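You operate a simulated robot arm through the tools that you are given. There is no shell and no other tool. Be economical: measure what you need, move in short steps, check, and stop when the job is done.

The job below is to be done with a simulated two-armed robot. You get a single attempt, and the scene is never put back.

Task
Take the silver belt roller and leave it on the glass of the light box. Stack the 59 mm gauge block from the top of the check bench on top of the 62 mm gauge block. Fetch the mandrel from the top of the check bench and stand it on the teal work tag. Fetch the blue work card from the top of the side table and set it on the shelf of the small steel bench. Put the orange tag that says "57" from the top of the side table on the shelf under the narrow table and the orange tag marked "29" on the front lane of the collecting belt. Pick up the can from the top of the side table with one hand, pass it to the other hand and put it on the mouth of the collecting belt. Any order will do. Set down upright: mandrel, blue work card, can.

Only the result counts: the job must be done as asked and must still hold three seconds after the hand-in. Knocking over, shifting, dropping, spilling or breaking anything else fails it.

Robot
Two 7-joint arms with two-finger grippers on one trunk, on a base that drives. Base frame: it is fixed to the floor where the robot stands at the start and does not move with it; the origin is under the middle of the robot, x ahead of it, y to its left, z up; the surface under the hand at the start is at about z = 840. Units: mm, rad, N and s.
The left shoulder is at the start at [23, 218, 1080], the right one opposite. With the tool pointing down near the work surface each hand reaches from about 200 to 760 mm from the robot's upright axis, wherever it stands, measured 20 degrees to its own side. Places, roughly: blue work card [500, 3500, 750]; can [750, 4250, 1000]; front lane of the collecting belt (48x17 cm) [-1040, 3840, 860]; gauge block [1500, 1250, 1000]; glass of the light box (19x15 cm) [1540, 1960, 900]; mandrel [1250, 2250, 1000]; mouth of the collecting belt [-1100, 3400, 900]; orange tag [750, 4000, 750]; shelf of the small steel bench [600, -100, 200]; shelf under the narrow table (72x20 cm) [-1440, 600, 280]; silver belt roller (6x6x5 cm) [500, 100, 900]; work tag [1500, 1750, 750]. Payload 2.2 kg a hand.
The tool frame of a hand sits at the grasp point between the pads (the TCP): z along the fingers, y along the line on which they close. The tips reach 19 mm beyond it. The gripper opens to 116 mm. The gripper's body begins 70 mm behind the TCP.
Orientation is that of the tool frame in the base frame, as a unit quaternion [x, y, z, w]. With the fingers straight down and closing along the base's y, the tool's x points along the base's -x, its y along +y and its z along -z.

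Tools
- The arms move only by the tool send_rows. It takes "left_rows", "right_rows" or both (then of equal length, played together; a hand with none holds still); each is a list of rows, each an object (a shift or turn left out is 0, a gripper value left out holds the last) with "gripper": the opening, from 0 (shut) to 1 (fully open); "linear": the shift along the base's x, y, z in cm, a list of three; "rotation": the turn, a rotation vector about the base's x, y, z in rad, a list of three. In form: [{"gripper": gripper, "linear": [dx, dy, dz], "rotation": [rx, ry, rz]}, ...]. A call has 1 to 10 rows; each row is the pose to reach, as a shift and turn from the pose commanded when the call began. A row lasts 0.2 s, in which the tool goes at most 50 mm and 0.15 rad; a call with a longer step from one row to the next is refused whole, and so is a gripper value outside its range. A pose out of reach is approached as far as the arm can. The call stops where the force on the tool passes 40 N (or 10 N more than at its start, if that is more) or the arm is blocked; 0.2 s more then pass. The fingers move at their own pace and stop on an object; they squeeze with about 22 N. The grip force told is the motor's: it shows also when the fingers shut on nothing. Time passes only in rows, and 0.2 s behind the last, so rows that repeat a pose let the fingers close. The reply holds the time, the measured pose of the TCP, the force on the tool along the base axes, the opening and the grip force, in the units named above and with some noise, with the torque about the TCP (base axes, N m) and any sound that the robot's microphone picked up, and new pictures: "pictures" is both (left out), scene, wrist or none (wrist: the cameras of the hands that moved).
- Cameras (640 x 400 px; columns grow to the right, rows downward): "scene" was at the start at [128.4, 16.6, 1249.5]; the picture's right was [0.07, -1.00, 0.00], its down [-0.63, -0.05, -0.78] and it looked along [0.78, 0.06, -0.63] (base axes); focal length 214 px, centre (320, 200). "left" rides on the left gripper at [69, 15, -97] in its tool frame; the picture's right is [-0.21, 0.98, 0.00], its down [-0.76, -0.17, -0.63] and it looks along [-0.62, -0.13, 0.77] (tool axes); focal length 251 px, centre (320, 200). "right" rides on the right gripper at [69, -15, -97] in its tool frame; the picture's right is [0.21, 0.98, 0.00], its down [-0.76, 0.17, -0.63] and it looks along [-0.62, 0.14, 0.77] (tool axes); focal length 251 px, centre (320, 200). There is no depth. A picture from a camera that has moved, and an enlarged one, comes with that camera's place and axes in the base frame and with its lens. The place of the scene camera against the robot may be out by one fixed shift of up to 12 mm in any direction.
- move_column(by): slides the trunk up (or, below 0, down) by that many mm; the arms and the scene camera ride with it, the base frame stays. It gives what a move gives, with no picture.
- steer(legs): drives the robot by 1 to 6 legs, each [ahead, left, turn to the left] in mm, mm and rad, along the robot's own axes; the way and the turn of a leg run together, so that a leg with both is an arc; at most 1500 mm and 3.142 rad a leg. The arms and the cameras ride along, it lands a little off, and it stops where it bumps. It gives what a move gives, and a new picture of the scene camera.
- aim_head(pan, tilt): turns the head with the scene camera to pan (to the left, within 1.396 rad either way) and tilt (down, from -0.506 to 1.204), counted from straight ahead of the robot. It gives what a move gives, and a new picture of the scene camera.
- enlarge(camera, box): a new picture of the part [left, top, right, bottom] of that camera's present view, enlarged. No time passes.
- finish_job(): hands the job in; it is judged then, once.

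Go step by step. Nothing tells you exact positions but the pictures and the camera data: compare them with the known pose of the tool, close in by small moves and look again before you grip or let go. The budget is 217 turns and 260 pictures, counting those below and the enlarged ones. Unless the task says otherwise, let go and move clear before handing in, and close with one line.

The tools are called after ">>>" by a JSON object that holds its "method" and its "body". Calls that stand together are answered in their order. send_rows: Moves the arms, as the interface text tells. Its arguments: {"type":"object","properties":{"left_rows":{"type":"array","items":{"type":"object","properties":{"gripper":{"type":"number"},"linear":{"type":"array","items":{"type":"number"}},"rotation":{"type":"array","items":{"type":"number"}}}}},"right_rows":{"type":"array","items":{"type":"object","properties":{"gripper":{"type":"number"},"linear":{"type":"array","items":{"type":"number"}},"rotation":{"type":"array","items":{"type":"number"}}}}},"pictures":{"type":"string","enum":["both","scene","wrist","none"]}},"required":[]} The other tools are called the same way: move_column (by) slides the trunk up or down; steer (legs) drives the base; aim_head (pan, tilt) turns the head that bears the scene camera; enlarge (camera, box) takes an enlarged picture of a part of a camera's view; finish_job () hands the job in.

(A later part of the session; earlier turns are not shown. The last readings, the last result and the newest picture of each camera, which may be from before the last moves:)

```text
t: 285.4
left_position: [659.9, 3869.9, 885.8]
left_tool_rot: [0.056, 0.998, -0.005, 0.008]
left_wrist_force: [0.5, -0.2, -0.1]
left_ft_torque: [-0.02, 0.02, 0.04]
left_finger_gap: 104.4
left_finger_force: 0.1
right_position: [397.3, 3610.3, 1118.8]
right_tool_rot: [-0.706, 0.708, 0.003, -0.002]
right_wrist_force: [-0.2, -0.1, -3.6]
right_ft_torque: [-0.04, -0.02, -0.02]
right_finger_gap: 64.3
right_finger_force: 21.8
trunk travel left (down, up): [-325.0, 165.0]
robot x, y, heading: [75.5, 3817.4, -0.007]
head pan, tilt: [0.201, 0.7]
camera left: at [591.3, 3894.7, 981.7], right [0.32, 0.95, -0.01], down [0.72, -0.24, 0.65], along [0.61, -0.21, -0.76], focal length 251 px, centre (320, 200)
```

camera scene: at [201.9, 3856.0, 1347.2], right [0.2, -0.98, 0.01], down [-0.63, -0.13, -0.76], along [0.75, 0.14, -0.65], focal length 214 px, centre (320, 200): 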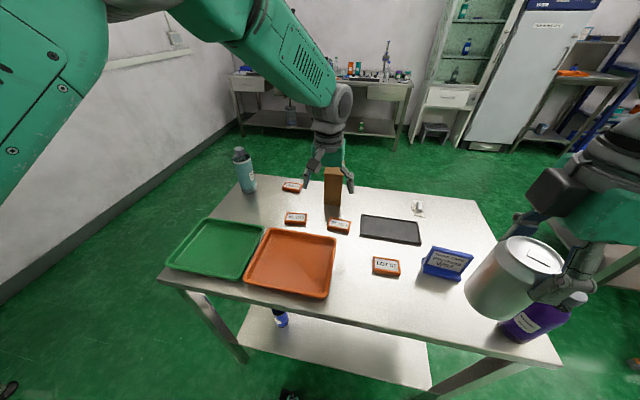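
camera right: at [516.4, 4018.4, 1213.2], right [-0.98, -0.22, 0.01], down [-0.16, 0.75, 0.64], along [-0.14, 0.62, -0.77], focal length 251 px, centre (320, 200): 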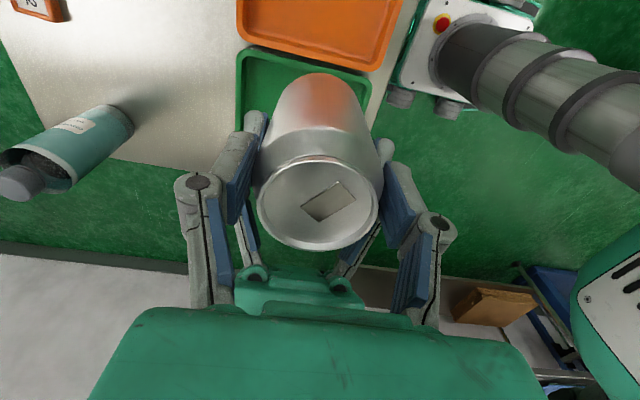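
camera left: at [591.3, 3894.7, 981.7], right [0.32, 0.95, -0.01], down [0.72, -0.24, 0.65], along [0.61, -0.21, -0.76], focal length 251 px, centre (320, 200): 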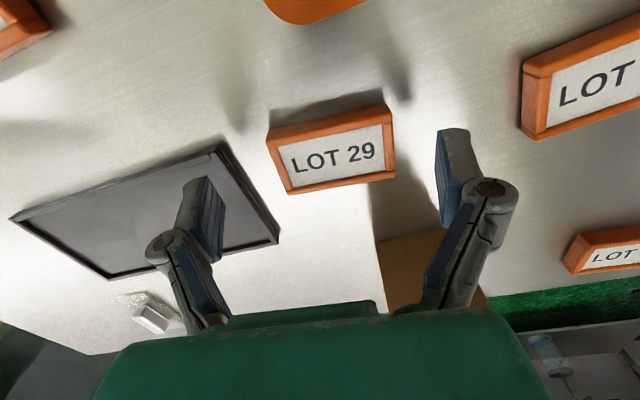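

Black tray edge is close to the left finger; narrow the opening to 80 mm and recentre.

>>> {"method": "send_rows", "body": {"left_rows": [{"linear": [0.3, 0.4, 0], "gripper": 0.7}, {"linear": [0.3, 0.8, 0]}, {"linear": [0.3, 0.8, 0]}, {"linear": [0.3, 0.8, 0]}, {"linear": [0.3, 0.8, 0]}, {"linear": [0.3, 0.8, 0]}], "pictures": "wrist"}}

```text
t: 286.8
left_position: [663.7, 3877.6, 886.5]
left_tool_rot: [0.056, 0.998, -0.006, 0.008]
left_wrist_force: [0.1, -0.3, 0.2]
left_ft_torque: [-0.02, 0.0, 0.0]
left_finger_gap: 81.1
left_finger_force: 0.0
right_position: [399.3, 3611.3, 1119.4]
right_tool_rot: [-0.705, 0.709, 0.003, -0.002]
right_wrist_force: [0.6, -0.2, -3.4]
right_ft_torque: [-0.01, -0.04, -0.02]
right_finger_gap: 64.1
right_finger_force: 21.9
trunk travel left (down, up): [-325.0, 165.0]
robot x, y, heading: [73.4, 3813.3, -0.001]
head pan, tilt: [0.201, 0.7]
camera left: at [594.2, 3901.9, 981.9], right [0.32, 0.95, -0.01], down [0.72, -0.24, 0.65], along [0.61, -0.21, -0.76], focal length 251 px, centre (320, 200)
```

left: 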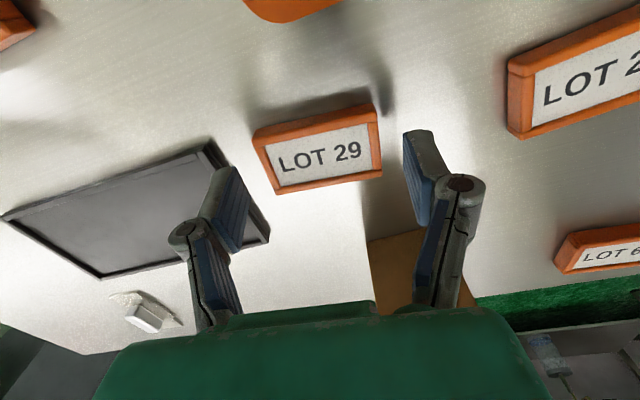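

Centred. Descend to contact, gently.

>>> {"method": "send_rows", "body": {"left_rows": [{"linear": [0, 0, -0.4]}, {"linear": [0, 0, -0.8]}], "pictures": "none"}}

>>> {"method": "send_rows", "body": {"left_rows": [{"linear": [0, 0, -0.3]}, {"linear": [0, 0, -0.6]}], "pictures": "wrist"}}

```text
t: 287.4
left_position: [663.6, 3882.1, 876.9]
left_tool_rot: [0.055, 0.998, -0.007, 0.009]
left_wrist_force: [0.2, 0.9, 0.4]
left_ft_torque: [-0.03, 0.04, 0.02]
left_finger_gap: 80.9
left_finger_force: 0.0
right_position: [398.2, 3615.0, 1119.4]
right_tool_rot: [-0.705, 0.709, 0.003, -0.005]
right_wrist_force: [-0.1, 0.6, -4.0]
right_ft_torque: [-0.04, 0.01, -0.01]
right_finger_gap: 64.1
right_finger_force: 22.0
trunk travel left (down, up): [-325.0, 165.0]
robot x, y, heading: [75.1, 3819.3, -0.011]
head pan, tilt: [0.201, 0.7]
```

```text
t: 288.0
left_position: [662.7, 3877.9, 871.6]
left_tool_rot: [0.055, 0.998, -0.005, 0.009]
left_wrist_force: [0.2, -0.3, -0.2]
left_ft_torque: [0.0, 0.0, 0.01]
left_finger_gap: 81.2
left_finger_force: 0.0
right_position: [398.6, 3610.2, 1119.6]
right_tool_rot: [-0.706, 0.709, 0.004, -0.001]
right_wrist_force: [-0.2, 0.5, -2.8]
right_ft_torque: [0.0, 0.01, 0.01]
right_finger_gap: 64.1
right_finger_force: 21.5
trunk travel left (down, up): [-325.0, 165.0]
robot x, y, heading: [74.7, 3818.9, -0.003]
head pan, tilt: [0.201, 0.7]
camera left: at [594.0, 3901.4, 967.8], right [0.32, 0.95, -0.01], down [0.72, -0.24, 0.65], along [0.61, -0.21, -0.76], focal length 251 px, centre (320, 200)
```

left: 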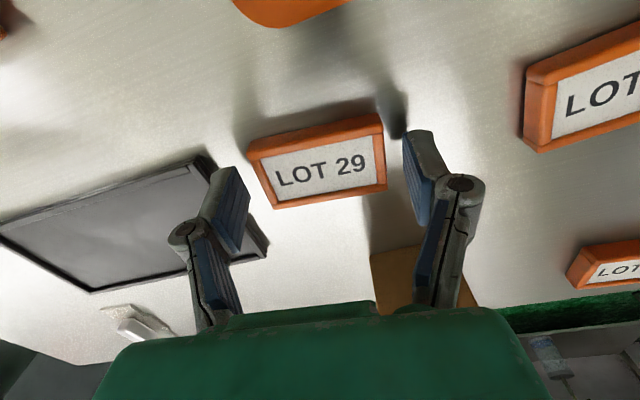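

Tag top ≈855. Down 6 mm more and close.

>>> {"method": "send_rows", "body": {"left_rows": [{"linear": [0, 0, -0.3]}, {"linear": [0, 0, -0.6]}, {"linear": [0, 0, -0.6], "gripper": 0.55}, {"linear": [0, 0, -0.6], "gripper": 0.3}, {"linear": [0, 0, -0.6], "gripper": 0.3}], "pictures": "wrist"}}

```text
t: 289.2
left_position: [662.7, 3878.8, 866.9]
left_tool_rot: [0.055, 0.998, -0.005, 0.007]
left_wrist_force: [-0.9, -0.8, 0.8]
left_ft_torque: [-0.02, 0.02, 0.0]
left_finger_gap: 67.5
left_finger_force: 22.0
right_position: [399.2, 3611.5, 1120.0]
right_tool_rot: [-0.706, 0.708, 0.003, -0.002]
right_wrist_force: [-0.2, 0.5, -4.0]
right_ft_torque: [0.03, 0.01, 0.0]
right_finger_gap: 64.0
right_finger_force: 21.7
trunk travel left (down, up): [-325.0, 165.0]
robot x, y, heading: [76.9, 3821.0, -0.004]
head pan, tilt: [0.201, 0.7]
camera left: at [593.5, 3902.7, 962.6], right [0.32, 0.95, -0.01], down [0.72, -0.24, 0.65], along [0.61, -0.21, -0.76], focal length 251 px, centre (320, 200)
```

left: 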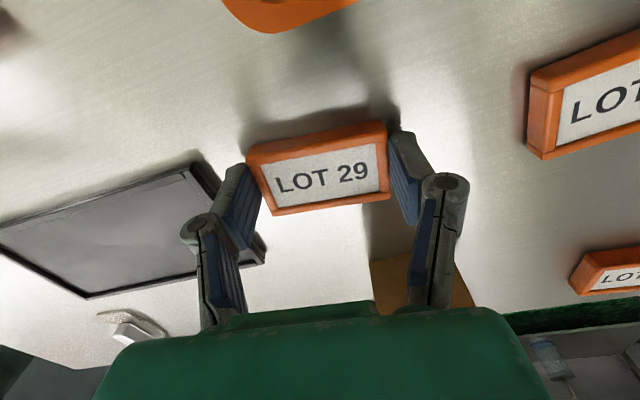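

Gripped at 67.5 mm. Lift carefully and retract.

>>> {"method": "send_rows", "body": {"left_rows": [{"linear": [0, 0, 0.5], "gripper": 0}, {"linear": [0, 0, 1.5]}, {"linear": [0, 0, 3]}, {"linear": [0, 0, 5.5]}, {"linear": [0, 0, 8.5]}, {"linear": [0, 0, 11.5]}, {"linear": [-3, 0, 14.5]}, {"linear": [-7, 1, 16]}, {"linear": [-11, 2.5, 17]}, {"linear": [-15, 4, 17]}], "pictures": "wrist"}}

>>> {"method": "send_rows", "body": {"left_rows": [{"linear": [-4, 2, 1]}, {"linear": [-8, 4, 2]}, {"linear": [-12, 6, 3]}, {"linear": [-12, 8, 3]}], "right_rows": [{"linear": [-2, -1, 0]}, {"linear": [-4, -2, 0]}, {"linear": [-6, -2, 0]}, {"linear": [-6, -2, 0]}], "pictures": "none"}}

```text
t: 291.4
left_position: [512.0, 3920.2, 1036.7]
left_tool_rot: [0.055, 0.998, -0.007, 0.009]
left_wrist_force: [-0.4, 0.0, -0.5]
left_ft_torque: [0.0, 0.03, -0.03]
left_finger_gap: 68.0
left_finger_force: 21.6
right_position: [397.3, 3611.5, 1120.2]
right_tool_rot: [-0.705, 0.709, 0.002, -0.002]
right_wrist_force: [0.3, -0.7, -2.6]
right_ft_torque: [-0.05, 0.0, 0.02]
right_finger_gap: 64.0
right_finger_force: 21.7
trunk travel left (down, up): [-325.0, 165.0]
robot x, y, heading: [72.5, 3818.4, -0.005]
head pan, tilt: [0.201, 0.7]
camera left: at [442.4, 3944.4, 1132.9], right [0.32, 0.95, -0.01], down [0.72, -0.24, 0.65], along [0.61, -0.21, -0.76], focal length 251 px, centre (320, 200)
```

left: 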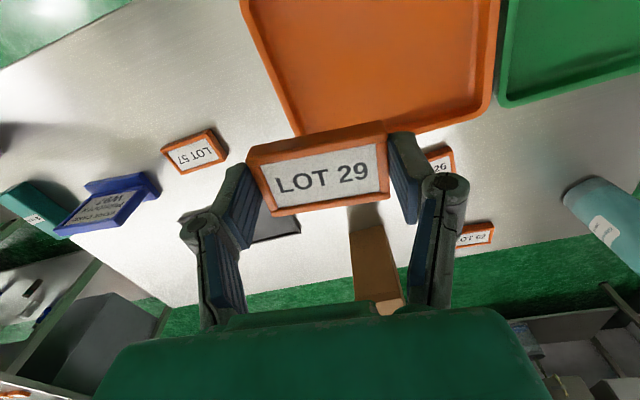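

```text
t: 292.4
left_position: [393.7, 4005.8, 1065.0]
left_tool_rot: [0.054, 0.998, -0.008, 0.008]
left_wrist_force: [0.4, 0.0, -0.2]
left_ft_torque: [-0.04, -0.02, 0.04]
left_finger_gap: 67.9
left_finger_force: 21.8
right_position: [340.2, 3595.6, 1120.4]
right_tool_rot: [-0.705, 0.709, 0.003, -0.004]
right_wrist_force: [-0.4, -0.5, -2.8]
right_ft_torque: [0.02, -0.02, -0.04]
right_finger_gap: 64.2
right_finger_force: 21.7
trunk travel left (down, up): [-325.0, 165.0]
robot x, y, heading: [76.5, 3817.3, -0.011]
head pan, tilt: [0.201, 0.7]
```

Both items held. Back up, turn to face the collecting belt, and look.

>>> {"method": "steer", "body": {"legs": [[-200, 0, 0], [0, 0, 3.14]]}}

>>> {"method": "aim_head", "body": {"pan": 0, "tilt": 0.55}}

>>> {"method": "enlarge", "body": {"camera": "scene", "box": [120, 60, 520, 310]}}

```text
t: 301.3
left_position: [-447.3, 3640.3, 1065.8]
left_tool_rot: [0.998, -0.064, -0.009, -0.005]
left_wrist_force: [0.3, -0.9, 0.1]
left_ft_torque: [0.01, 0.01, -0.01]
left_finger_gap: 67.8
left_finger_force: 21.9
right_position: [-386.8, 4049.7, 1119.2]
right_tool_rot: [0.715, 0.699, 0.002, 0.003]
right_wrist_force: [-0.5, 0.2, -3.0]
right_ft_torque: [0.01, -0.01, -0.04]
right_finger_gap: 64.1
right_finger_force: 21.5
trunk travel left (down, up): [-325.0, 165.0]
robot x, y, heading: [-125.9, 3817.7, 3.117]
head pan, tilt: [0.201, 0.7]
camera scene: at [-251.4, 3813.9, 1347.5], right [-0.18, 0.98, 0.0], down [0.64, 0.11, -0.76], along [-0.75, -0.14, -0.65], focal length 214 px, centre (320, 200)
```

scene: 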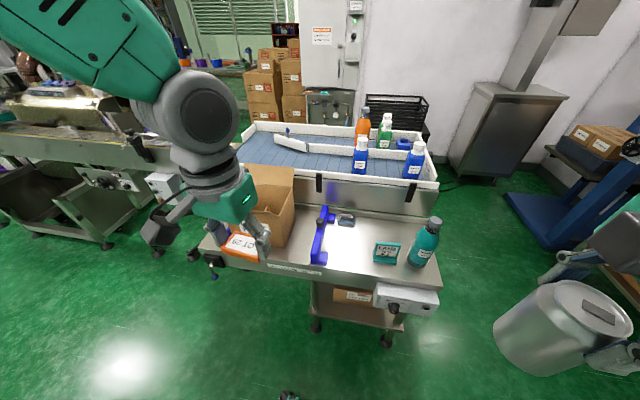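

```text
t: 302.0
left_position: [-446.5, 3641.0, 1067.0]
left_tool_rot: [0.998, -0.064, -0.01, -0.007]
left_wrist_force: [-0.2, -0.1, -0.8]
left_ft_torque: [0.02, 0.01, -0.02]
left_finger_gap: 68.1
left_finger_force: 21.7
right_position: [-386.1, 4048.8, 1119.8]
right_tool_rot: [0.715, 0.699, 0.002, 0.003]
right_wrist_force: [-0.1, 0.1, -4.2]
right_ft_torque: [0.03, -0.01, 0.01]
right_finger_gap: 64.0
right_finger_force: 22.4
trunk travel left (down, up): [-325.0, 165.0]
robot x, y, heading: [-130.0, 3820.3, 3.118]
head pan, tilt: [0.0, 0.55]
camera scene: at [-257.5, 3831.2, 1360.6], right [0.02, 1.0, 0.0], down [0.52, -0.01, -0.85], along [-0.85, 0.02, -0.52], focal length 214 px, centre (320, 200)
```

scene: 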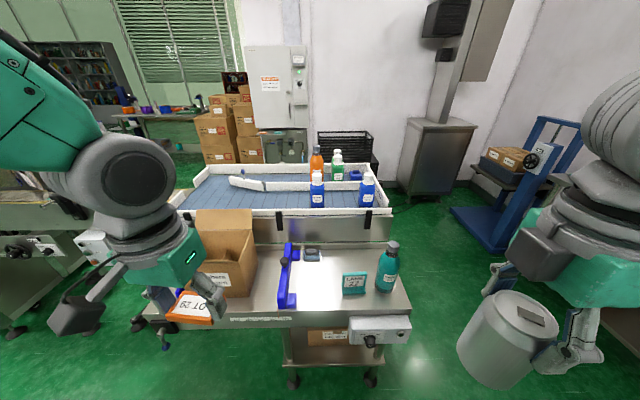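

```text
1.60 times, centred on (320, 185) of scene
camera zoom: at [-257.5, 3831.2, 1360.6], right [0.02, 1.0, 0.0], down [0.52, -0.01, -0.85], along [-0.85, 0.02, -0.52], focal length 343 px, centre (320, 224)
```

zoom: 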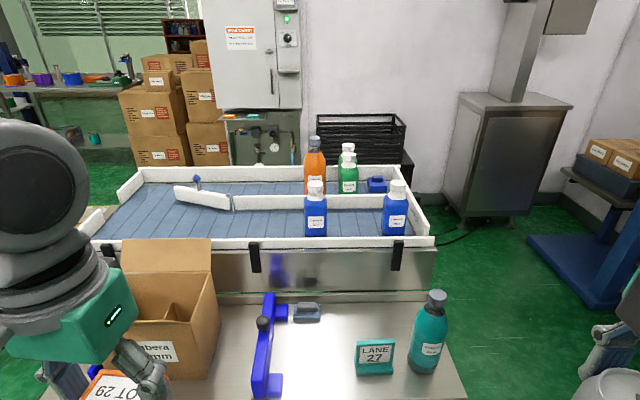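

The belt's front lane (near side, with two blue bottles) lies behind a work table; the mouth should be at its left end. I'll slide left (−y) to look at the mouth and find a better approach.

>>> {"method": "steer", "body": {"legs": [[0, 850, 0.02]]}}

>>> {"method": "aim_head", "body": {"pan": -0.5, "tilt": 0.6}}

>>> {"method": "aim_head", "body": {"pan": 0.1, "tilt": 0.6}}

```text
t: 306.5
left_position: [-463.2, 2805.5, 1066.9]
left_tool_rot: [0.998, -0.064, -0.009, -0.008]
left_wrist_force: [-0.1, 0.6, -0.7]
left_ft_torque: [-0.01, 0.0, 0.0]
left_finger_gap: 67.9
left_finger_force: 21.8
right_position: [-404.8, 3213.0, 1121.7]
right_tool_rot: [0.715, 0.7, 0.004, 0.002]
right_wrist_force: [-0.3, 0.9, -3.3]
right_ft_torque: [0.02, -0.01, -0.01]
right_finger_gap: 63.8
right_finger_force: 22.1
trunk travel left (down, up): [-325.0, 165.0]
robot x, y, heading: [-144.6, 2984.8, 3.12]
head pan, tilt: [0.0, 0.55]
camera scene: at [-276.2, 2994.8, 1360.6], right [0.02, 1.0, 0.0], down [0.52, -0.01, -0.85], along [-0.85, 0.02, -0.52], focal length 214 px, centre (320, 200)
```

scene: 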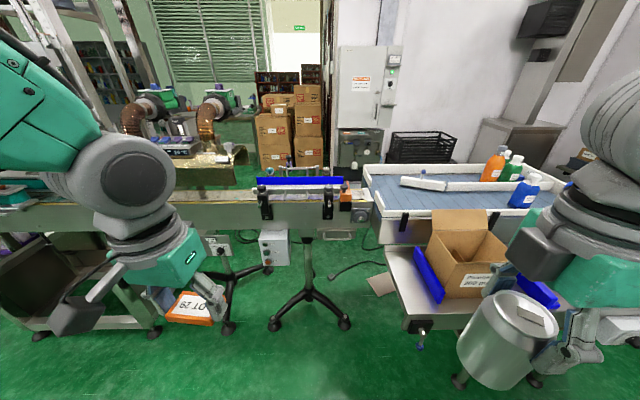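

```text
t: 307.4
left_position: [-462.5, 2807.8, 1067.7]
left_tool_rot: [0.998, -0.064, -0.009, -0.006]
left_wrist_force: [-0.3, -0.5, 0.5]
left_ft_torque: [-0.02, 0.0, 0.02]
left_finger_gap: 67.8
left_finger_force: 22.3
right_position: [-402.8, 3216.2, 1120.3]
right_tool_rot: [0.714, 0.7, 0.002, 0.002]
right_wrist_force: [-0.6, -0.4, -4.1]
right_ft_torque: [0.0, 0.01, 0.02]
right_finger_gap: 63.8
right_finger_force: 22.9
trunk travel left (down, up): [-325.0, 165.0]
robot x, y, heading: [-148.6, 2987.7, 3.12]
head pan, tilt: [-0.499, 0.6]
camera scene: at [-263.0, 3038.8, 1356.1], right [0.5, 0.87, 0.0], down [0.49, -0.28, -0.82], along [-0.71, 0.41, -0.57], focal length 214 px, centre (320, 200)
```

scene: 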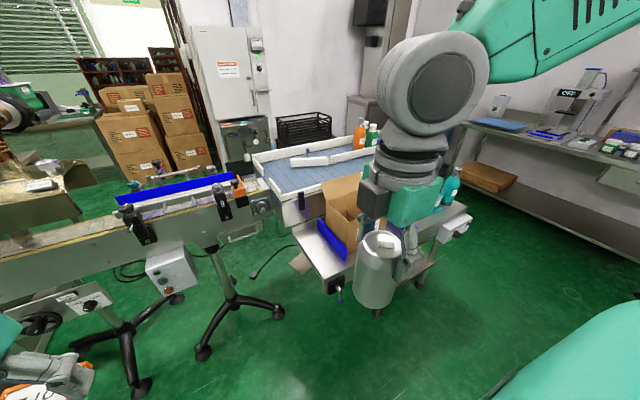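

```text
t: 308.4
left_position: [-463.2, 2808.0, 1066.5]
left_tool_rot: [0.998, -0.063, -0.009, -0.006]
left_wrist_force: [0.4, 0.2, -0.1]
left_ft_torque: [0.01, 0.02, -0.01]
left_finger_gap: 68.2
left_finger_force: 21.4
right_position: [-403.9, 3217.3, 1119.9]
right_tool_rot: [0.714, 0.7, 0.002, 0.002]
right_wrist_force: [0.6, -0.8, -4.2]
right_ft_torque: [0.03, -0.02, 0.04]
right_finger_gap: 63.9
right_finger_force: 22.5
trunk travel left (down, up): [-325.0, 165.0]
robot x, y, heading: [-150.2, 2982.9, 3.124]
head pan, tilt: [0.099, 0.6]
camera scene: at [-274.5, 2988.8, 1356.1], right [-0.08, 1.0, 0.0], down [0.57, 0.04, -0.82], along [-0.82, -0.06, -0.57], focal length 214 px, centre (320, 200)
```

scene: 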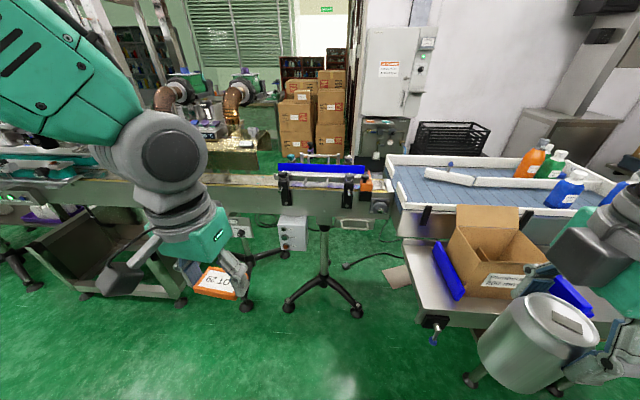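

The mouth is at the belt's left end; I can reach it from the gap near (−620,2920) facing up-left. Turn and move there.

>>> {"method": "steer", "body": {"legs": [[0, 0, -0.77], [280, 370, 0]]}}

>>> {"method": "aim_head", "body": {"pan": 0, "tilt": 0.7}}

>>> {"method": "enlarge", "body": {"camera": "scene", "box": [200, 80, 480, 260]}}

```text
t: 313.2
left_position: [-954.1, 3021.9, 1069.0]
left_tool_rot: [0.9, -0.436, -0.007, -0.007]
left_wrist_force: [-0.2, -0.8, -0.6]
left_ft_torque: [-0.02, 0.0, -0.01]
left_finger_gap: 67.8
left_finger_force: 21.9
right_position: [-625.9, 3272.8, 1119.7]
right_tool_rot: [0.926, 0.378, -0.002, 0.004]
right_wrist_force: [0.3, 0.3, -3.7]
right_ft_torque: [0.0, -0.04, -0.01]
right_finger_gap: 63.6
right_finger_force: 22.5
trunk travel left (down, up): [-325.0, 165.0]
robot x, y, heading: [-603.4, 2925.6, 2.346]
head pan, tilt: [0.099, 0.6]
camera scene: at [-698.8, 3020.9, 1356.1], right [0.64, 0.77, 0.0], down [0.43, -0.37, -0.82], along [-0.63, 0.53, -0.57], focal length 214 px, centre (320, 200)
```

scene: 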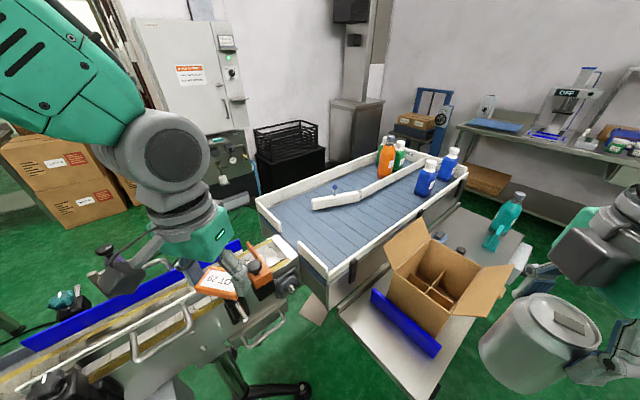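

```text
t: 313.9
left_position: [-959.3, 3015.9, 1068.2]
left_tool_rot: [0.9, -0.436, -0.006, -0.012]
left_wrist_force: [-0.2, 0.6, -0.9]
left_ft_torque: [0.02, 0.02, -0.02]
left_finger_gap: 67.6
left_finger_force: 21.9
right_position: [-631.5, 3265.1, 1121.3]
right_tool_rot: [0.926, 0.378, 0.001, 0.001]
right_wrist_force: [-0.3, 0.4, -4.1]
right_ft_torque: [0.02, -0.01, 0.01]
right_finger_gap: 63.8
right_finger_force: 22.0
trunk travel left (down, up): [-325.0, 165.0]
robot x, y, heading: [-609.9, 2927.0, 2.347]
head pan, tilt: [0.0, 0.7]
camera scene: at [-698.2, 3018.4, 1347.4], right [0.71, 0.7, 0.0], down [0.45, -0.46, -0.76], along [-0.53, 0.55, -0.65], focal length 214 px, centre (320, 200)
```

scene: 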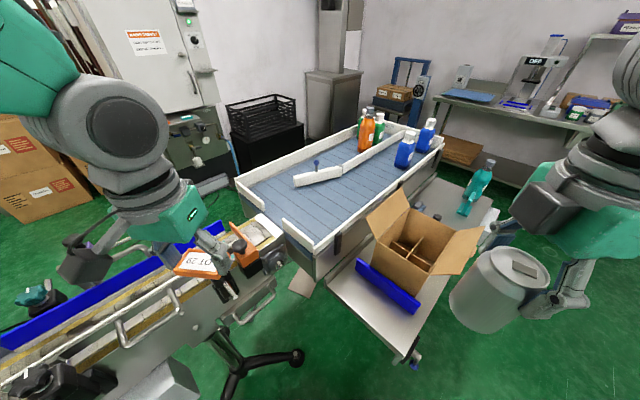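

```text
2.22 times, centred on (340, 170) of scene
camera zoom: at [-698.2, 3018.4, 1347.4], right [0.71, 0.7, 0.0], down [0.45, -0.46, -0.76], along [-0.53, 0.55, -0.65], focal length 477 px, centre (276, 267)
```

zoom: 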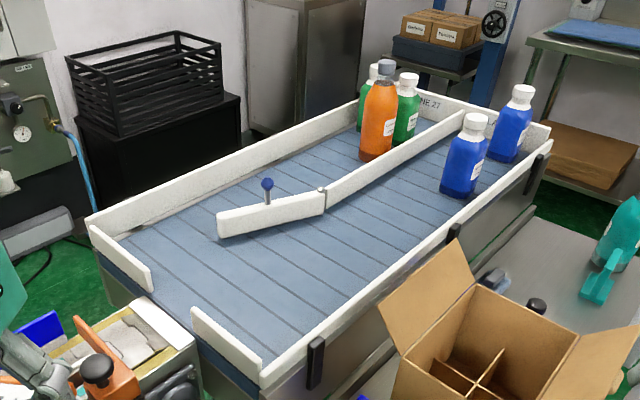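

Mouth centre ≈(−1100,3390). Tuck the left hand up and back, then rotate base left so the right arm gets a good angle.

>>> {"method": "send_rows", "body": {"left_rows": [{"linear": [1, -1, 3]}, {"linear": [3, -3, 6]}, {"linear": [5, -5, 8]}, {"linear": [5.5, -5.5, 8]}], "pictures": "none"}}

>>> {"method": "steer", "body": {"legs": [[0, 0, 0.33]]}}

>>> {"method": "aim_head", "body": {"pan": -0.35, "tilt": 0.7}}

```text
t: 314.9
left_position: [-900.0, 2966.0, 1148.9]
left_tool_rot: [0.9, -0.437, -0.008, -0.008]
left_wrist_force: [-0.3, -0.1, -0.7]
left_ft_torque: [0.0, 0.02, 0.01]
left_finger_gap: 67.7
left_finger_force: 22.0
right_position: [-625.5, 3271.7, 1120.3]
right_tool_rot: [0.926, 0.377, -0.001, 0.002]
right_wrist_force: [-0.2, 0.6, -3.5]
right_ft_torque: [-0.02, 0.01, -0.02]
right_finger_gap: 64.0
right_finger_force: 21.6
trunk travel left (down, up): [-325.0, 165.0]
robot x, y, heading: [-604.1, 2923.6, 2.344]
head pan, tilt: [0.0, 0.7]
```

```text
t: 316.3
left_position: [-899.0, 2863.5, 1148.4]
left_tool_rot: [0.959, -0.282, -0.009, -0.009]
left_wrist_force: [0.6, -0.4, -1.1]
left_ft_torque: [-0.04, -0.01, -0.03]
left_finger_gap: 67.8
left_finger_force: 22.0
right_position: [-740.8, 3239.9, 1121.5]
right_tool_rot: [0.851, 0.525, 0.001, 0.001]
right_wrist_force: [0.1, -0.5, -3.8]
right_ft_torque: [0.01, -0.02, -0.01]
right_finger_gap: 63.7
right_finger_force: 22.1
trunk travel left (down, up): [-325.0, 165.0]
robot x, y, heading: [-605.2, 2925.5, 2.674]
head pan, tilt: [0.0, 0.7]
camera scene: at [-719.1, 2985.7, 1347.5], right [0.45, 0.89, 0.0], down [0.58, -0.29, -0.76], along [-0.68, 0.34, -0.65], focal length 214 px, centre (320, 200)
```

scene: 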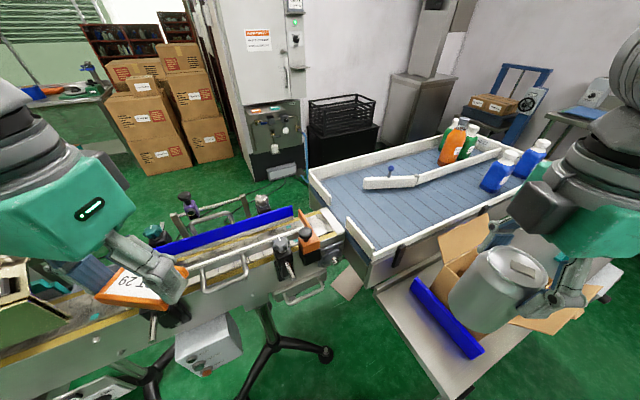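

```text
t: 317.2
left_position: [-898.1, 2863.3, 1149.1]
left_tool_rot: [0.959, -0.282, -0.01, -0.009]
left_wrist_force: [0.0, 0.3, -0.1]
left_ft_torque: [0.02, 0.0, 0.01]
left_finger_gap: 67.6
left_finger_force: 22.0
right_position: [-738.1, 3240.7, 1120.2]
right_tool_rot: [0.851, 0.525, 0.0, 0.002]
right_wrist_force: [0.4, -0.1, -3.1]
right_ft_torque: [0.01, 0.01, -0.02]
right_finger_gap: 64.0
right_finger_force: 22.2
trunk travel left (down, up): [-325.0, 165.0]
robot x, y, heading: [-605.1, 2923.4, 2.676]
head pan, tilt: [-0.351, 0.7]
camera scene: at [-699.9, 3012.7, 1347.5], right [0.73, 0.69, 0.0], down [0.44, -0.47, -0.76], along [-0.52, 0.55, -0.65], focal length 214 px, centre (320, 200)
```

scene: 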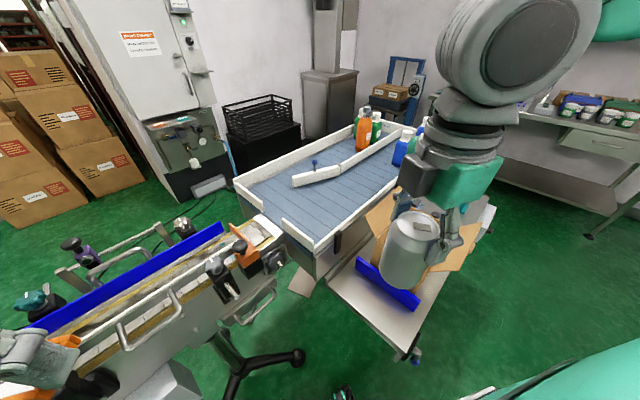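

Carry the can over the mouth.

>>> {"method": "send_rows", "body": {"right_rows": [{"linear": [-3, 1.2, 0]}, {"linear": [-7, 2.9, 0]}, {"linear": [-11, 4.6, 0]}, {"linear": [-15, 6.2, 0]}, {"linear": [-19, 7.9, 0]}, {"linear": [-23, 9.5, -1]}, {"linear": [-27, 11.2, -2]}, {"linear": [-31, 12.9, -4]}, {"linear": [-34, 14.2, -6]}, {"linear": [-34.7, 14.4, -7]}], "pictures": "both"}}

>>> {"method": "enlarge", "body": {"camera": "scene", "box": [200, 90, 420, 260]}}

```text
t: 319.4
left_position: [-898.2, 2862.0, 1147.8]
left_tool_rot: [0.96, -0.281, -0.009, -0.009]
left_wrist_force: [0.0, -0.6, 0.1]
left_ft_torque: [-0.03, 0.0, 0.0]
left_finger_gap: 67.8
left_finger_force: 21.7
right_position: [-1086.1, 3382.7, 1052.4]
right_tool_rot: [0.851, 0.525, 0.001, -0.001]
right_wrist_force: [0.1, 0.5, -3.2]
right_ft_torque: [0.01, -0.03, 0.0]
right_finger_gap: 64.1
right_finger_force: 22.5
trunk travel left (down, up): [-325.0, 165.0]
robot x, y, heading: [-603.0, 2923.7, 2.678]
head pan, tilt: [-0.351, 0.7]
camera scene: at [-703.4, 3011.6, 1347.3], right [0.73, 0.69, 0.0], down [0.44, -0.47, -0.76], along [-0.52, 0.56, -0.65], focal length 214 px, centre (320, 200)
camera right: at [-1068.9, 3452.4, 1147.1], right [0.97, -0.24, 0.0], down [-0.19, -0.75, 0.63], along [-0.15, -0.61, -0.77], focal length 251 px, centre (320, 200)
```

scene: 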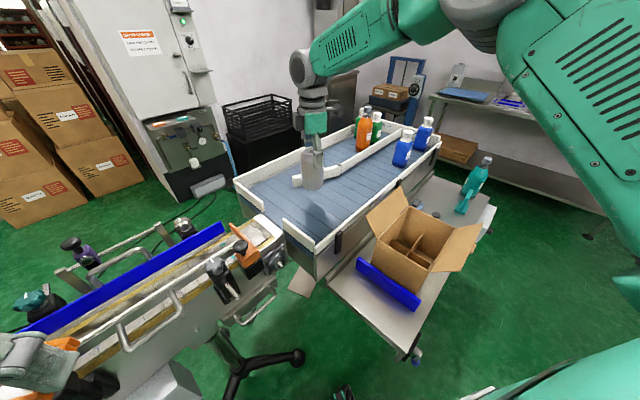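
right: 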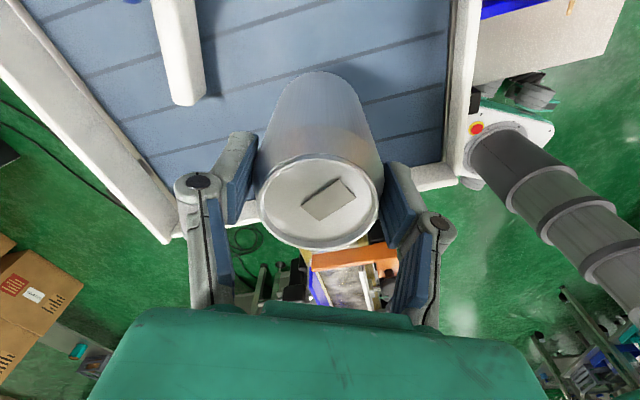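

```text
2.35 times, centred on (310, 175) of scene
camera zoom: at [-703.4, 3011.6, 1347.3], right [0.73, 0.69, 0.0], down [0.44, -0.47, -0.76], along [-0.52, 0.56, -0.65], focal length 505 px, centre (344, 259)
```

zoom: 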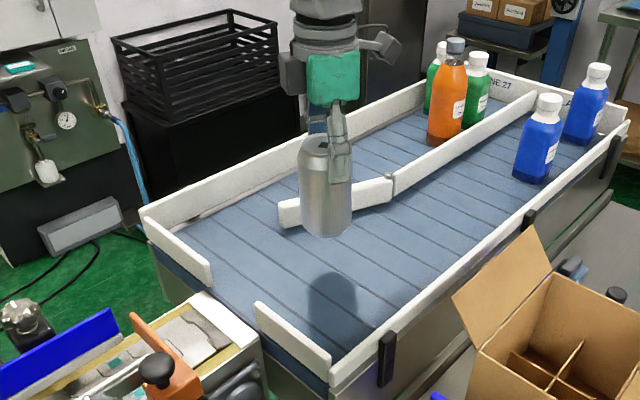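

Position is well in the mouth. Lower toward the belt surface.

>>> {"method": "send_rows", "body": {"right_rows": [{"linear": [0, 0.3, -2.5]}, {"linear": [0, 0.3, -5]}, {"linear": [0, 0.3, -7]}, {"linear": [0, 0.3, -8.5]}, {"linear": [0, 0.3, -8.5]}], "pictures": "none"}}

>>> {"method": "enlarge", "body": {"camera": "scene", "box": [270, 130, 370, 230]}}

```text
t: 320.6
left_position: [-897.6, 2862.7, 1148.8]
left_tool_rot: [0.96, -0.281, -0.009, -0.01]
left_wrist_force: [-0.3, 0.3, -0.8]
left_ft_torque: [0.03, -0.03, -0.02]
left_finger_gap: 67.7
left_finger_force: 21.8
right_position: [-1086.3, 3385.7, 966.1]
right_tool_rot: [0.851, 0.525, 0.0, 0.001]
right_wrist_force: [0.8, 0.7, 2.1]
right_ft_torque: [-0.01, 0.09, -0.03]
right_finger_gap: 63.9
right_finger_force: 21.9
trunk travel left (down, up): [-325.0, 165.0]
robot x, y, heading: [-608.6, 2923.9, 2.681]
head pan, tilt: [-0.351, 0.7]
```

```text
4.00 times, centred on (320, 180) of scene
camera zoom: at [-703.0, 3011.5, 1347.4], right [0.73, 0.69, 0.0], down [0.44, -0.47, -0.76], along [-0.52, 0.56, -0.65], focal length 858 px, centre (320, 280)
```

zoom: 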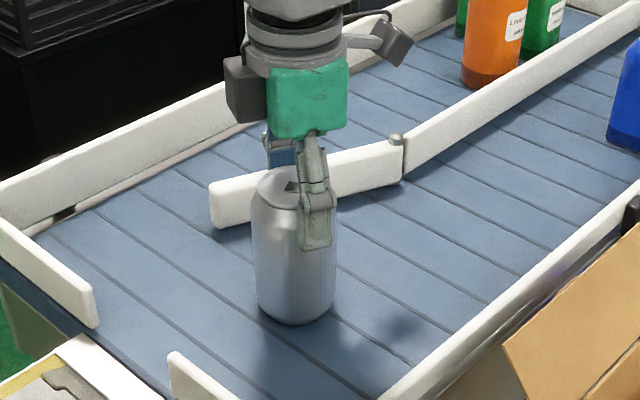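

The can has touched down (force changed sign). Release and rise.

>>> {"method": "send_rows", "body": {"right_rows": [{"linear": [0, 0, -0.05]}, {"linear": [0, 0, -0.05], "gripper": 0.6}, {"linear": [0, 0, 0], "gripper": 0.75}, {"linear": [0, 0, 0], "gripper": 0.85}, {"linear": [0, 0, 2], "gripper": 0.85}, {"linear": [0, 0, 5]}, {"linear": [0, 0, 9]}, {"linear": [0, 0, 13]}, {"linear": [0, 0, 16]}, {"linear": [2, -1, 17]}], "pictures": "wrist"}}

>>> {"method": "enlarge", "body": {"camera": "scene", "box": [240, 100, 400, 240]}}

```text
t: 322.8
left_position: [-897.3, 2861.4, 1149.4]
left_tool_rot: [0.959, -0.282, -0.01, -0.009]
left_wrist_force: [0.6, 0.1, -0.8]
left_ft_torque: [0.01, 0.01, 0.01]
left_finger_gap: 67.7
left_finger_force: 22.5
right_position: [-1063.4, 3376.6, 1137.3]
right_tool_rot: [0.851, 0.526, 0.0, 0.0]
right_wrist_force: [-0.3, 0.0, 0.5]
right_ft_torque: [0.03, 0.01, 0.02]
right_finger_gap: 98.3
right_finger_force: 0.0
trunk travel left (down, up): [-325.0, 165.0]
robot x, y, heading: [-606.5, 2923.8, 2.679]
head pan, tilt: [-0.351, 0.7]
camera right: at [-1045.9, 3445.6, 1233.0], right [0.97, -0.25, 0.0], down [-0.19, -0.75, 0.63], along [-0.15, -0.61, -0.77], focal length 251 px, centre (320, 200)
```

right: 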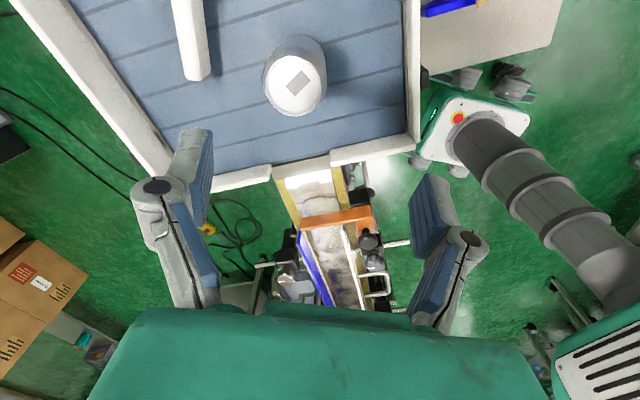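

```text
2.86 times, centred on (320, 170) of scene
camera zoom: at [-700.9, 3010.2, 1347.6], right [0.73, 0.69, 0.0], down [0.44, -0.47, -0.76], along [-0.52, 0.56, -0.65], focal length 613 px, centre (320, 286)
```

zoom: 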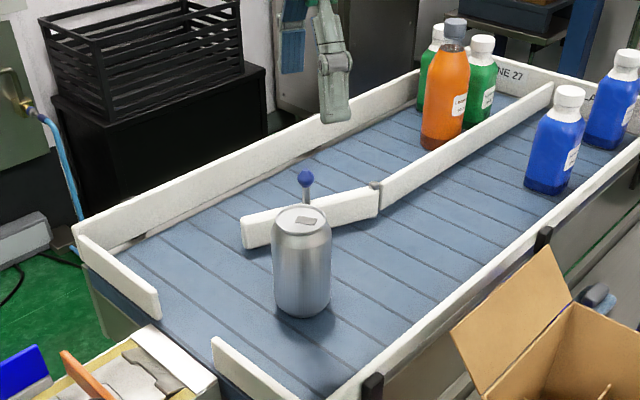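

Can stands upright in the mouth. Retract the right hand and go round to the front of the cart for the front lane.

>>> {"method": "send_rows", "body": {"right_rows": [{"linear": [4, -1.7, 0]}, {"linear": [8, -3.4, 0]}, {"linear": [12, -5, 0]}, {"linear": [16, -6.7, 0]}, {"linear": [20, -8.4, 0]}, {"linear": [24, -10, 0]}, {"linear": [28, -11.7, 0]}, {"linear": [32, -13.4, 0]}, {"linear": [33, -14, 0]}], "pictures": "none"}}

>>> {"method": "steer", "body": {"legs": [[0, 0, 0.46], [-360, 0, 0], [0, -970, 0]]}}

>>> {"method": "aim_head", "body": {"pan": 0, "tilt": 0.6}}

```text
t: 324.8
left_position: [-897.5, 2864.6, 1148.5]
left_tool_rot: [0.96, -0.281, -0.01, -0.008]
left_wrist_force: [0.6, 0.1, -0.8]
left_ft_torque: [0.02, -0.02, 0.02]
left_finger_gap: 67.6
left_finger_force: 22.2
right_position: [-735.6, 3238.0, 1136.1]
right_tool_rot: [0.851, 0.526, 0.001, 0.0]
right_wrist_force: [-0.6, 0.3, 0.8]
right_ft_torque: [0.01, -0.01, 0.03]
right_finger_gap: 98.7
right_finger_force: 0.0
trunk travel left (down, up): [-325.0, 165.0]
robot x, y, heading: [-602.0, 2918.3, 2.673]
head pan, tilt: [-0.351, 0.7]
```

```text
t: 333.1
left_position: [-485.1, 3714.1, 1147.8]
left_tool_rot: [0.999, -0.048, -0.012, -0.007]
left_wrist_force: [0.1, 0.0, -0.2]
left_ft_torque: [0.01, -0.02, 0.01]
left_finger_gap: 67.9
left_finger_force: 21.5
right_position: [-512.2, 4120.8, 1136.3]
right_tool_rot: [0.704, 0.71, 0.002, 0.0]
right_wrist_force: [-1.0, 0.5, -0.1]
right_ft_torque: [-0.01, 0.03, -0.01]
right_finger_gap: 98.8
right_finger_force: 0.1
trunk travel left (down, up): [-325.0, 165.0]
robot x, y, heading: [-255.6, 3905.3, -3.131]
head pan, tilt: [-0.351, 0.7]
camera scene: at [-373.8, 3933.6, 1347.6], right [0.33, 0.94, 0.0], down [0.61, -0.21, -0.76], along [-0.72, 0.26, -0.64], focal length 214 px, centre (320, 200)
```

scene: 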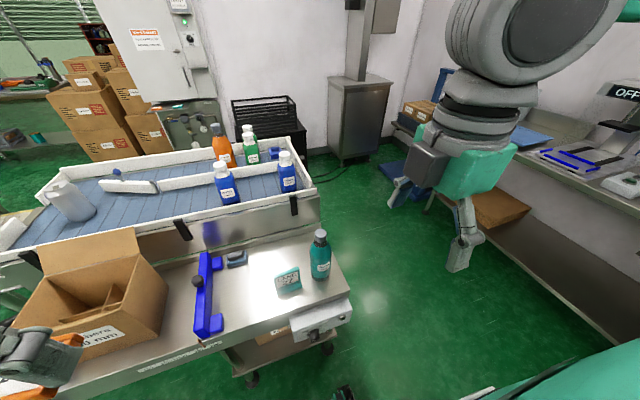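

```text
t: 333.9
left_position: [-484.7, 3711.8, 1148.8]
left_tool_rot: [0.999, -0.048, -0.012, -0.006]
left_wrist_force: [-0.7, -0.5, -0.2]
left_ft_torque: [-0.01, 0.04, 0.0]
left_finger_gap: 68.0
left_finger_force: 22.2
right_position: [-511.1, 4121.1, 1137.3]
right_tool_rot: [0.703, 0.711, 0.002, 0.0]
right_wrist_force: [-0.1, 0.1, -0.1]
right_ft_torque: [-0.02, 0.01, 0.0]
right_finger_gap: 98.6
right_finger_force: 0.0
trunk travel left (down, up): [-325.0, 165.0]
robot x, y, heading: [-252.1, 3899.8, -3.131]
head pan, tilt: [0.0, 0.6]
camera scene: at [-382.0, 3902.7, 1356.2], right [-0.01, 1.0, 0.0], down [0.57, 0.01, -0.82], along [-0.82, -0.01, -0.57], focal length 214 px, centre (320, 200)
```

scene: 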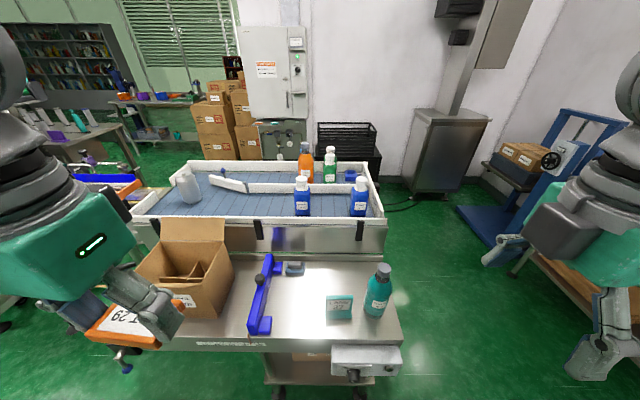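

Front lane ahead. Extend the left hand over the box, tilting ~24° forward for reach, aiming at y≈3712 left of the bottle.

>>> {"method": "send_rows", "body": {"left_rows": [{"linear": [-3, 0, 1], "rotation": [0, 0.05, 0]}, {"linear": [-7, 0, 2], "rotation": [0, 0.1, 0]}, {"linear": [-11, 0, 3], "rotation": [0, 0.16, 0]}, {"linear": [-15.5, 0, 3], "rotation": [0, 0.22, 0]}, {"linear": [-20, 0, 3], "rotation": [0, 0.28, 0]}, {"linear": [-24.5, 0, 3], "rotation": [0, 0.34, 0]}, {"linear": [-29, 0, 3], "rotation": [0, 0.4, 0]}, {"linear": [-33.5, 0, 3], "rotation": [0, 0.42, 0]}, {"linear": [-38, 0, 2], "rotation": [0, 0.42, 0]}, {"linear": [-42.5, 0, 0], "rotation": [0, 0.42, 0]}], "pictures": "both"}}

```text
t: 336.1
left_position: [-913.1, 3718.1, 1146.5]
left_tool_rot: [0.975, -0.048, -0.218, 0.006]
left_wrist_force: [-0.9, 0.1, -0.9]
left_ft_torque: [-0.03, 0.0, 0.0]
left_finger_gap: 67.9
left_finger_force: 21.5
right_position: [-513.7, 4126.3, 1134.7]
right_tool_rot: [0.703, 0.711, 0.001, 0.003]
right_wrist_force: [-0.4, 0.6, -0.8]
right_ft_torque: [-0.01, -0.03, -0.02]
right_finger_gap: 98.5
right_finger_force: 0.0
trunk travel left (down, up): [-325.0, 165.0]
robot x, y, heading: [-255.2, 3900.9, -3.128]
head pan, tilt: [0.0, 0.6]
camera scene: at [-387.7, 3911.7, 1355.5], right [-0.01, 1.0, 0.0], down [0.57, 0.0, -0.82], along [-0.82, -0.01, -0.57], focal length 214 px, centre (320, 200)
camera left: at [-812.1, 3696.5, 1206.6], right [-0.28, -0.95, 0.12], down [-0.4, 0.23, 0.89], along [-0.87, 0.2, -0.44], focal length 251 px, centre (320, 200)
```

scene: 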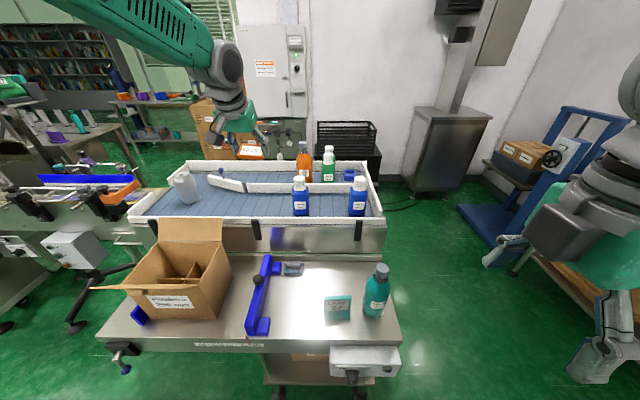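
left: 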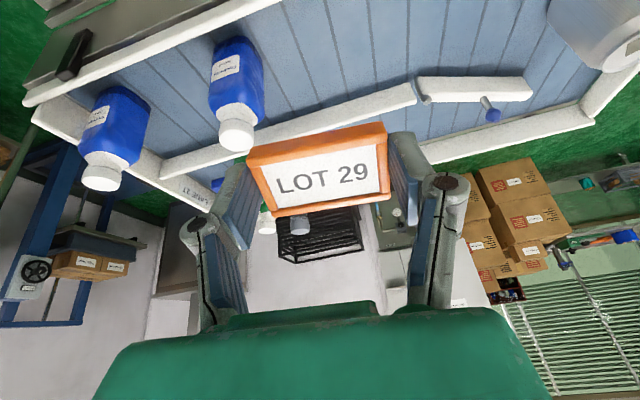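

Lane is x≈−935…−1100 here; target (−1012,3705). Move out then down.

>>> {"method": "send_rows", "body": {"left_rows": [{"linear": [-4.5, -0.5, 0]}, {"linear": [-9, -1, -1]}, {"linear": [-9.9, -1.3, -5]}, {"linear": [-9.9, -1.3, -9.5]}, {"linear": [-9.9, -1.3, -14]}, {"linear": [-9.9, -1.3, -18]}, {"linear": [-9.9, -1.3, -18]}], "pictures": "both"}}

>>> {"method": "enlarge", "body": {"camera": "scene", "box": [180, 120, 380, 250]}}

```text
t: 337.7
left_position: [-1009.2, 3702.2, 966.2]
left_tool_rot: [0.974, -0.048, -0.219, 0.006]
left_wrist_force: [-0.5, -0.1, -0.6]
left_ft_torque: [-0.01, -0.01, -0.02]
left_finger_gap: 67.7
left_finger_force: 22.2
right_position: [-511.8, 4124.7, 1135.9]
right_tool_rot: [0.704, 0.71, 0.0, 0.001]
right_wrist_force: [-0.7, 0.3, -0.6]
right_ft_torque: [-0.01, -0.01, 0.02]
right_finger_gap: 98.6
right_finger_force: 0.0
trunk travel left (down, up): [-325.0, 165.0]
robot x, y, heading: [-253.9, 3900.4, -3.134]
head pan, tilt: [0.0, 0.6]
camera scene: at [-384.8, 3909.7, 1356.0], right [-0.01, 1.0, 0.0], down [0.57, 0.0, -0.82], along [-0.82, -0.01, -0.57], focal length 214 px, centre (320, 200)
camera left: at [-907.2, 3678.8, 1025.0], right [-0.28, -0.95, 0.12], down [-0.39, 0.23, 0.89], along [-0.87, 0.2, -0.44], focal length 251 px, centre (320, 200)
```

scene: 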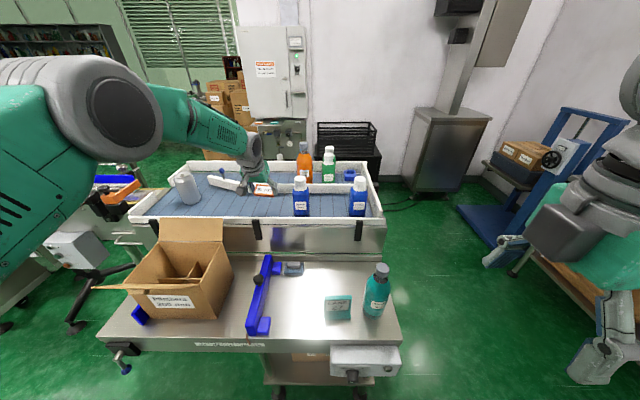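
left: 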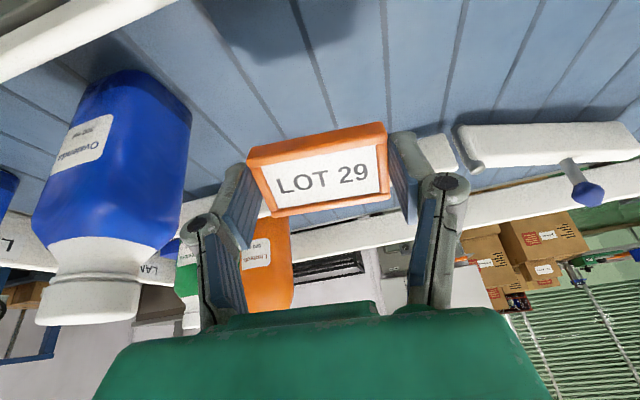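

```text
3.08 times, centred on (280, 185) of scene
camera zoom: at [-384.8, 3909.7, 1356.0], right [-0.01, 1.0, 0.0], down [0.57, 0.0, -0.82], along [-0.82, -0.01, -0.57], focal length 660 px, centre (443, 246)
```

zoom: 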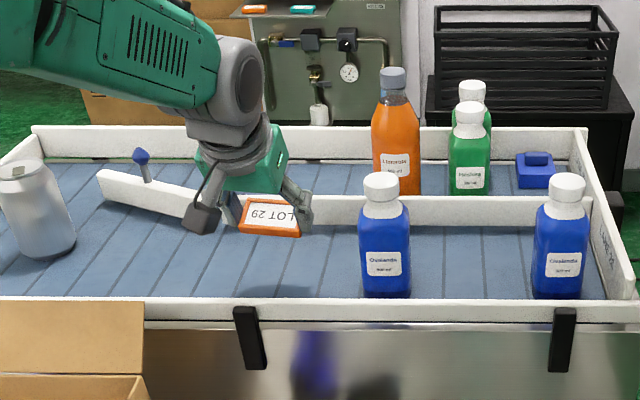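

>>> {"method": "send_rows", "body": {"left_rows": [{"linear": [0, 0.3, -1.5]}, {"linear": [0, 0.3, -3]}, {"linear": [0, 0.3, -4.2]}], "pictures": "none"}}

>>> {"method": "enlarge", "body": {"camera": "scene", "box": [230, 160, 320, 235]}}

```text
t: 338.5
left_position: [-1010.2, 3706.5, 925.2]
left_tool_rot: [0.974, -0.049, -0.22, 0.005]
left_wrist_force: [0.3, 0.4, -0.7]
left_ft_torque: [0.05, 0.02, 0.01]
left_finger_gap: 67.7
left_finger_force: 21.6
right_position: [-512.3, 4123.8, 1135.0]
right_tool_rot: [0.703, 0.711, 0.001, 0.001]
right_wrist_force: [-0.6, 0.8, 0.1]
right_ft_torque: [0.02, -0.03, 0.0]
right_finger_gap: 98.6
right_finger_force: 0.0
trunk travel left (down, up): [-325.0, 165.0]
robot x, y, heading: [-254.1, 3900.5, -3.13]
head pan, tilt: [0.0, 0.6]
```

```text
5.33 times, centred on (275, 198) of scene
camera zoom: at [-385.3, 3909.7, 1355.9], right [-0.01, 1.0, 0.0], down [0.57, 0.0, -0.82], along [-0.82, -0.01, -0.57], focal length 1144 px, centre (560, 213)
```

zoom: 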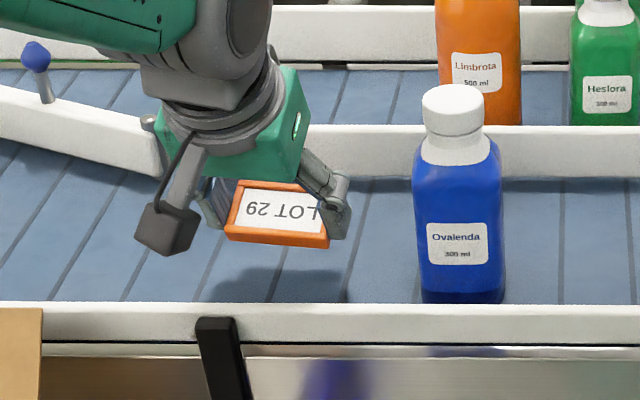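

>>> {"method": "send_rows", "body": {"left_rows": [{"linear": [0, 0, -0.5]}, {"linear": [0, 0, -1.0]}], "pictures": "none"}}

>>> {"method": "send_rows", "body": {"left_rows": [{"linear": [0, 0, -0.3]}], "pictures": "none"}}

>>> {"method": "enlarge", "body": {"camera": "scene", "box": [230, 160, 320, 235]}}

```text
t: 339.1
left_position: [-1009.8, 3708.3, 915.4]
left_tool_rot: [0.974, -0.048, -0.22, 0.006]
left_wrist_force: [0.2, -0.3, -0.6]
left_ft_torque: [0.01, -0.03, -0.01]
left_finger_gap: 67.8
left_finger_force: 21.9
right_position: [-511.0, 4126.2, 1135.9]
right_tool_rot: [0.703, 0.711, 0.001, 0.002]
right_wrist_force: [0.4, 0.1, -0.2]
right_ft_torque: [0.01, -0.02, -0.03]
right_finger_gap: 98.3
right_finger_force: 0.1
trunk travel left (down, up): [-325.0, 165.0]
robot x, y, heading: [-253.3, 3901.3, -3.135]
head pan, tilt: [0.0, 0.6]
```

```text
t: 339.5
left_position: [-1009.6, 3708.1, 912.5]
left_tool_rot: [0.974, -0.048, -0.22, 0.006]
left_wrist_force: [-0.1, 0.8, 0.4]
left_ft_torque: [-0.02, -0.04, 0.02]
left_finger_gap: 68.0
left_finger_force: 21.6
right_position: [-511.5, 4123.9, 1136.5]
right_tool_rot: [0.703, 0.711, 0.0, 0.002]
right_wrist_force: [0.2, 0.1, -1.3]
right_ft_torque: [-0.01, 0.0, -0.02]
right_finger_gap: 98.5
right_finger_force: 0.0
trunk travel left (down, up): [-325.0, 165.0]
robot x, y, heading: [-252.8, 3902.1, -3.129]
head pan, tilt: [0.0, 0.6]
```

```text
5.33 times, centred on (275, 198) of scene
camera zoom: at [-385.2, 3909.8, 1355.9], right [-0.01, 1.0, 0.0], down [0.57, 0.0, -0.82], along [-0.82, -0.01, -0.57], focal length 1144 px, centre (560, 213)
```

zoom: 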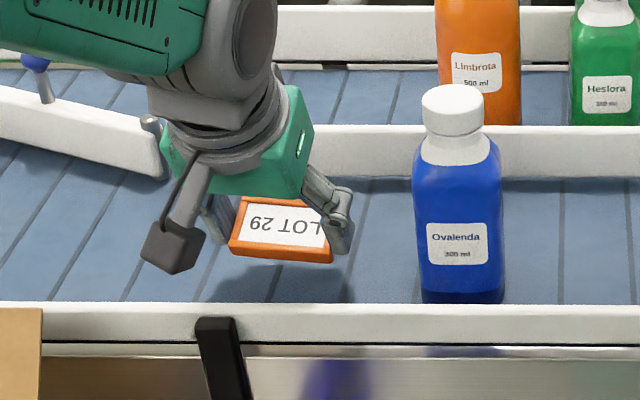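

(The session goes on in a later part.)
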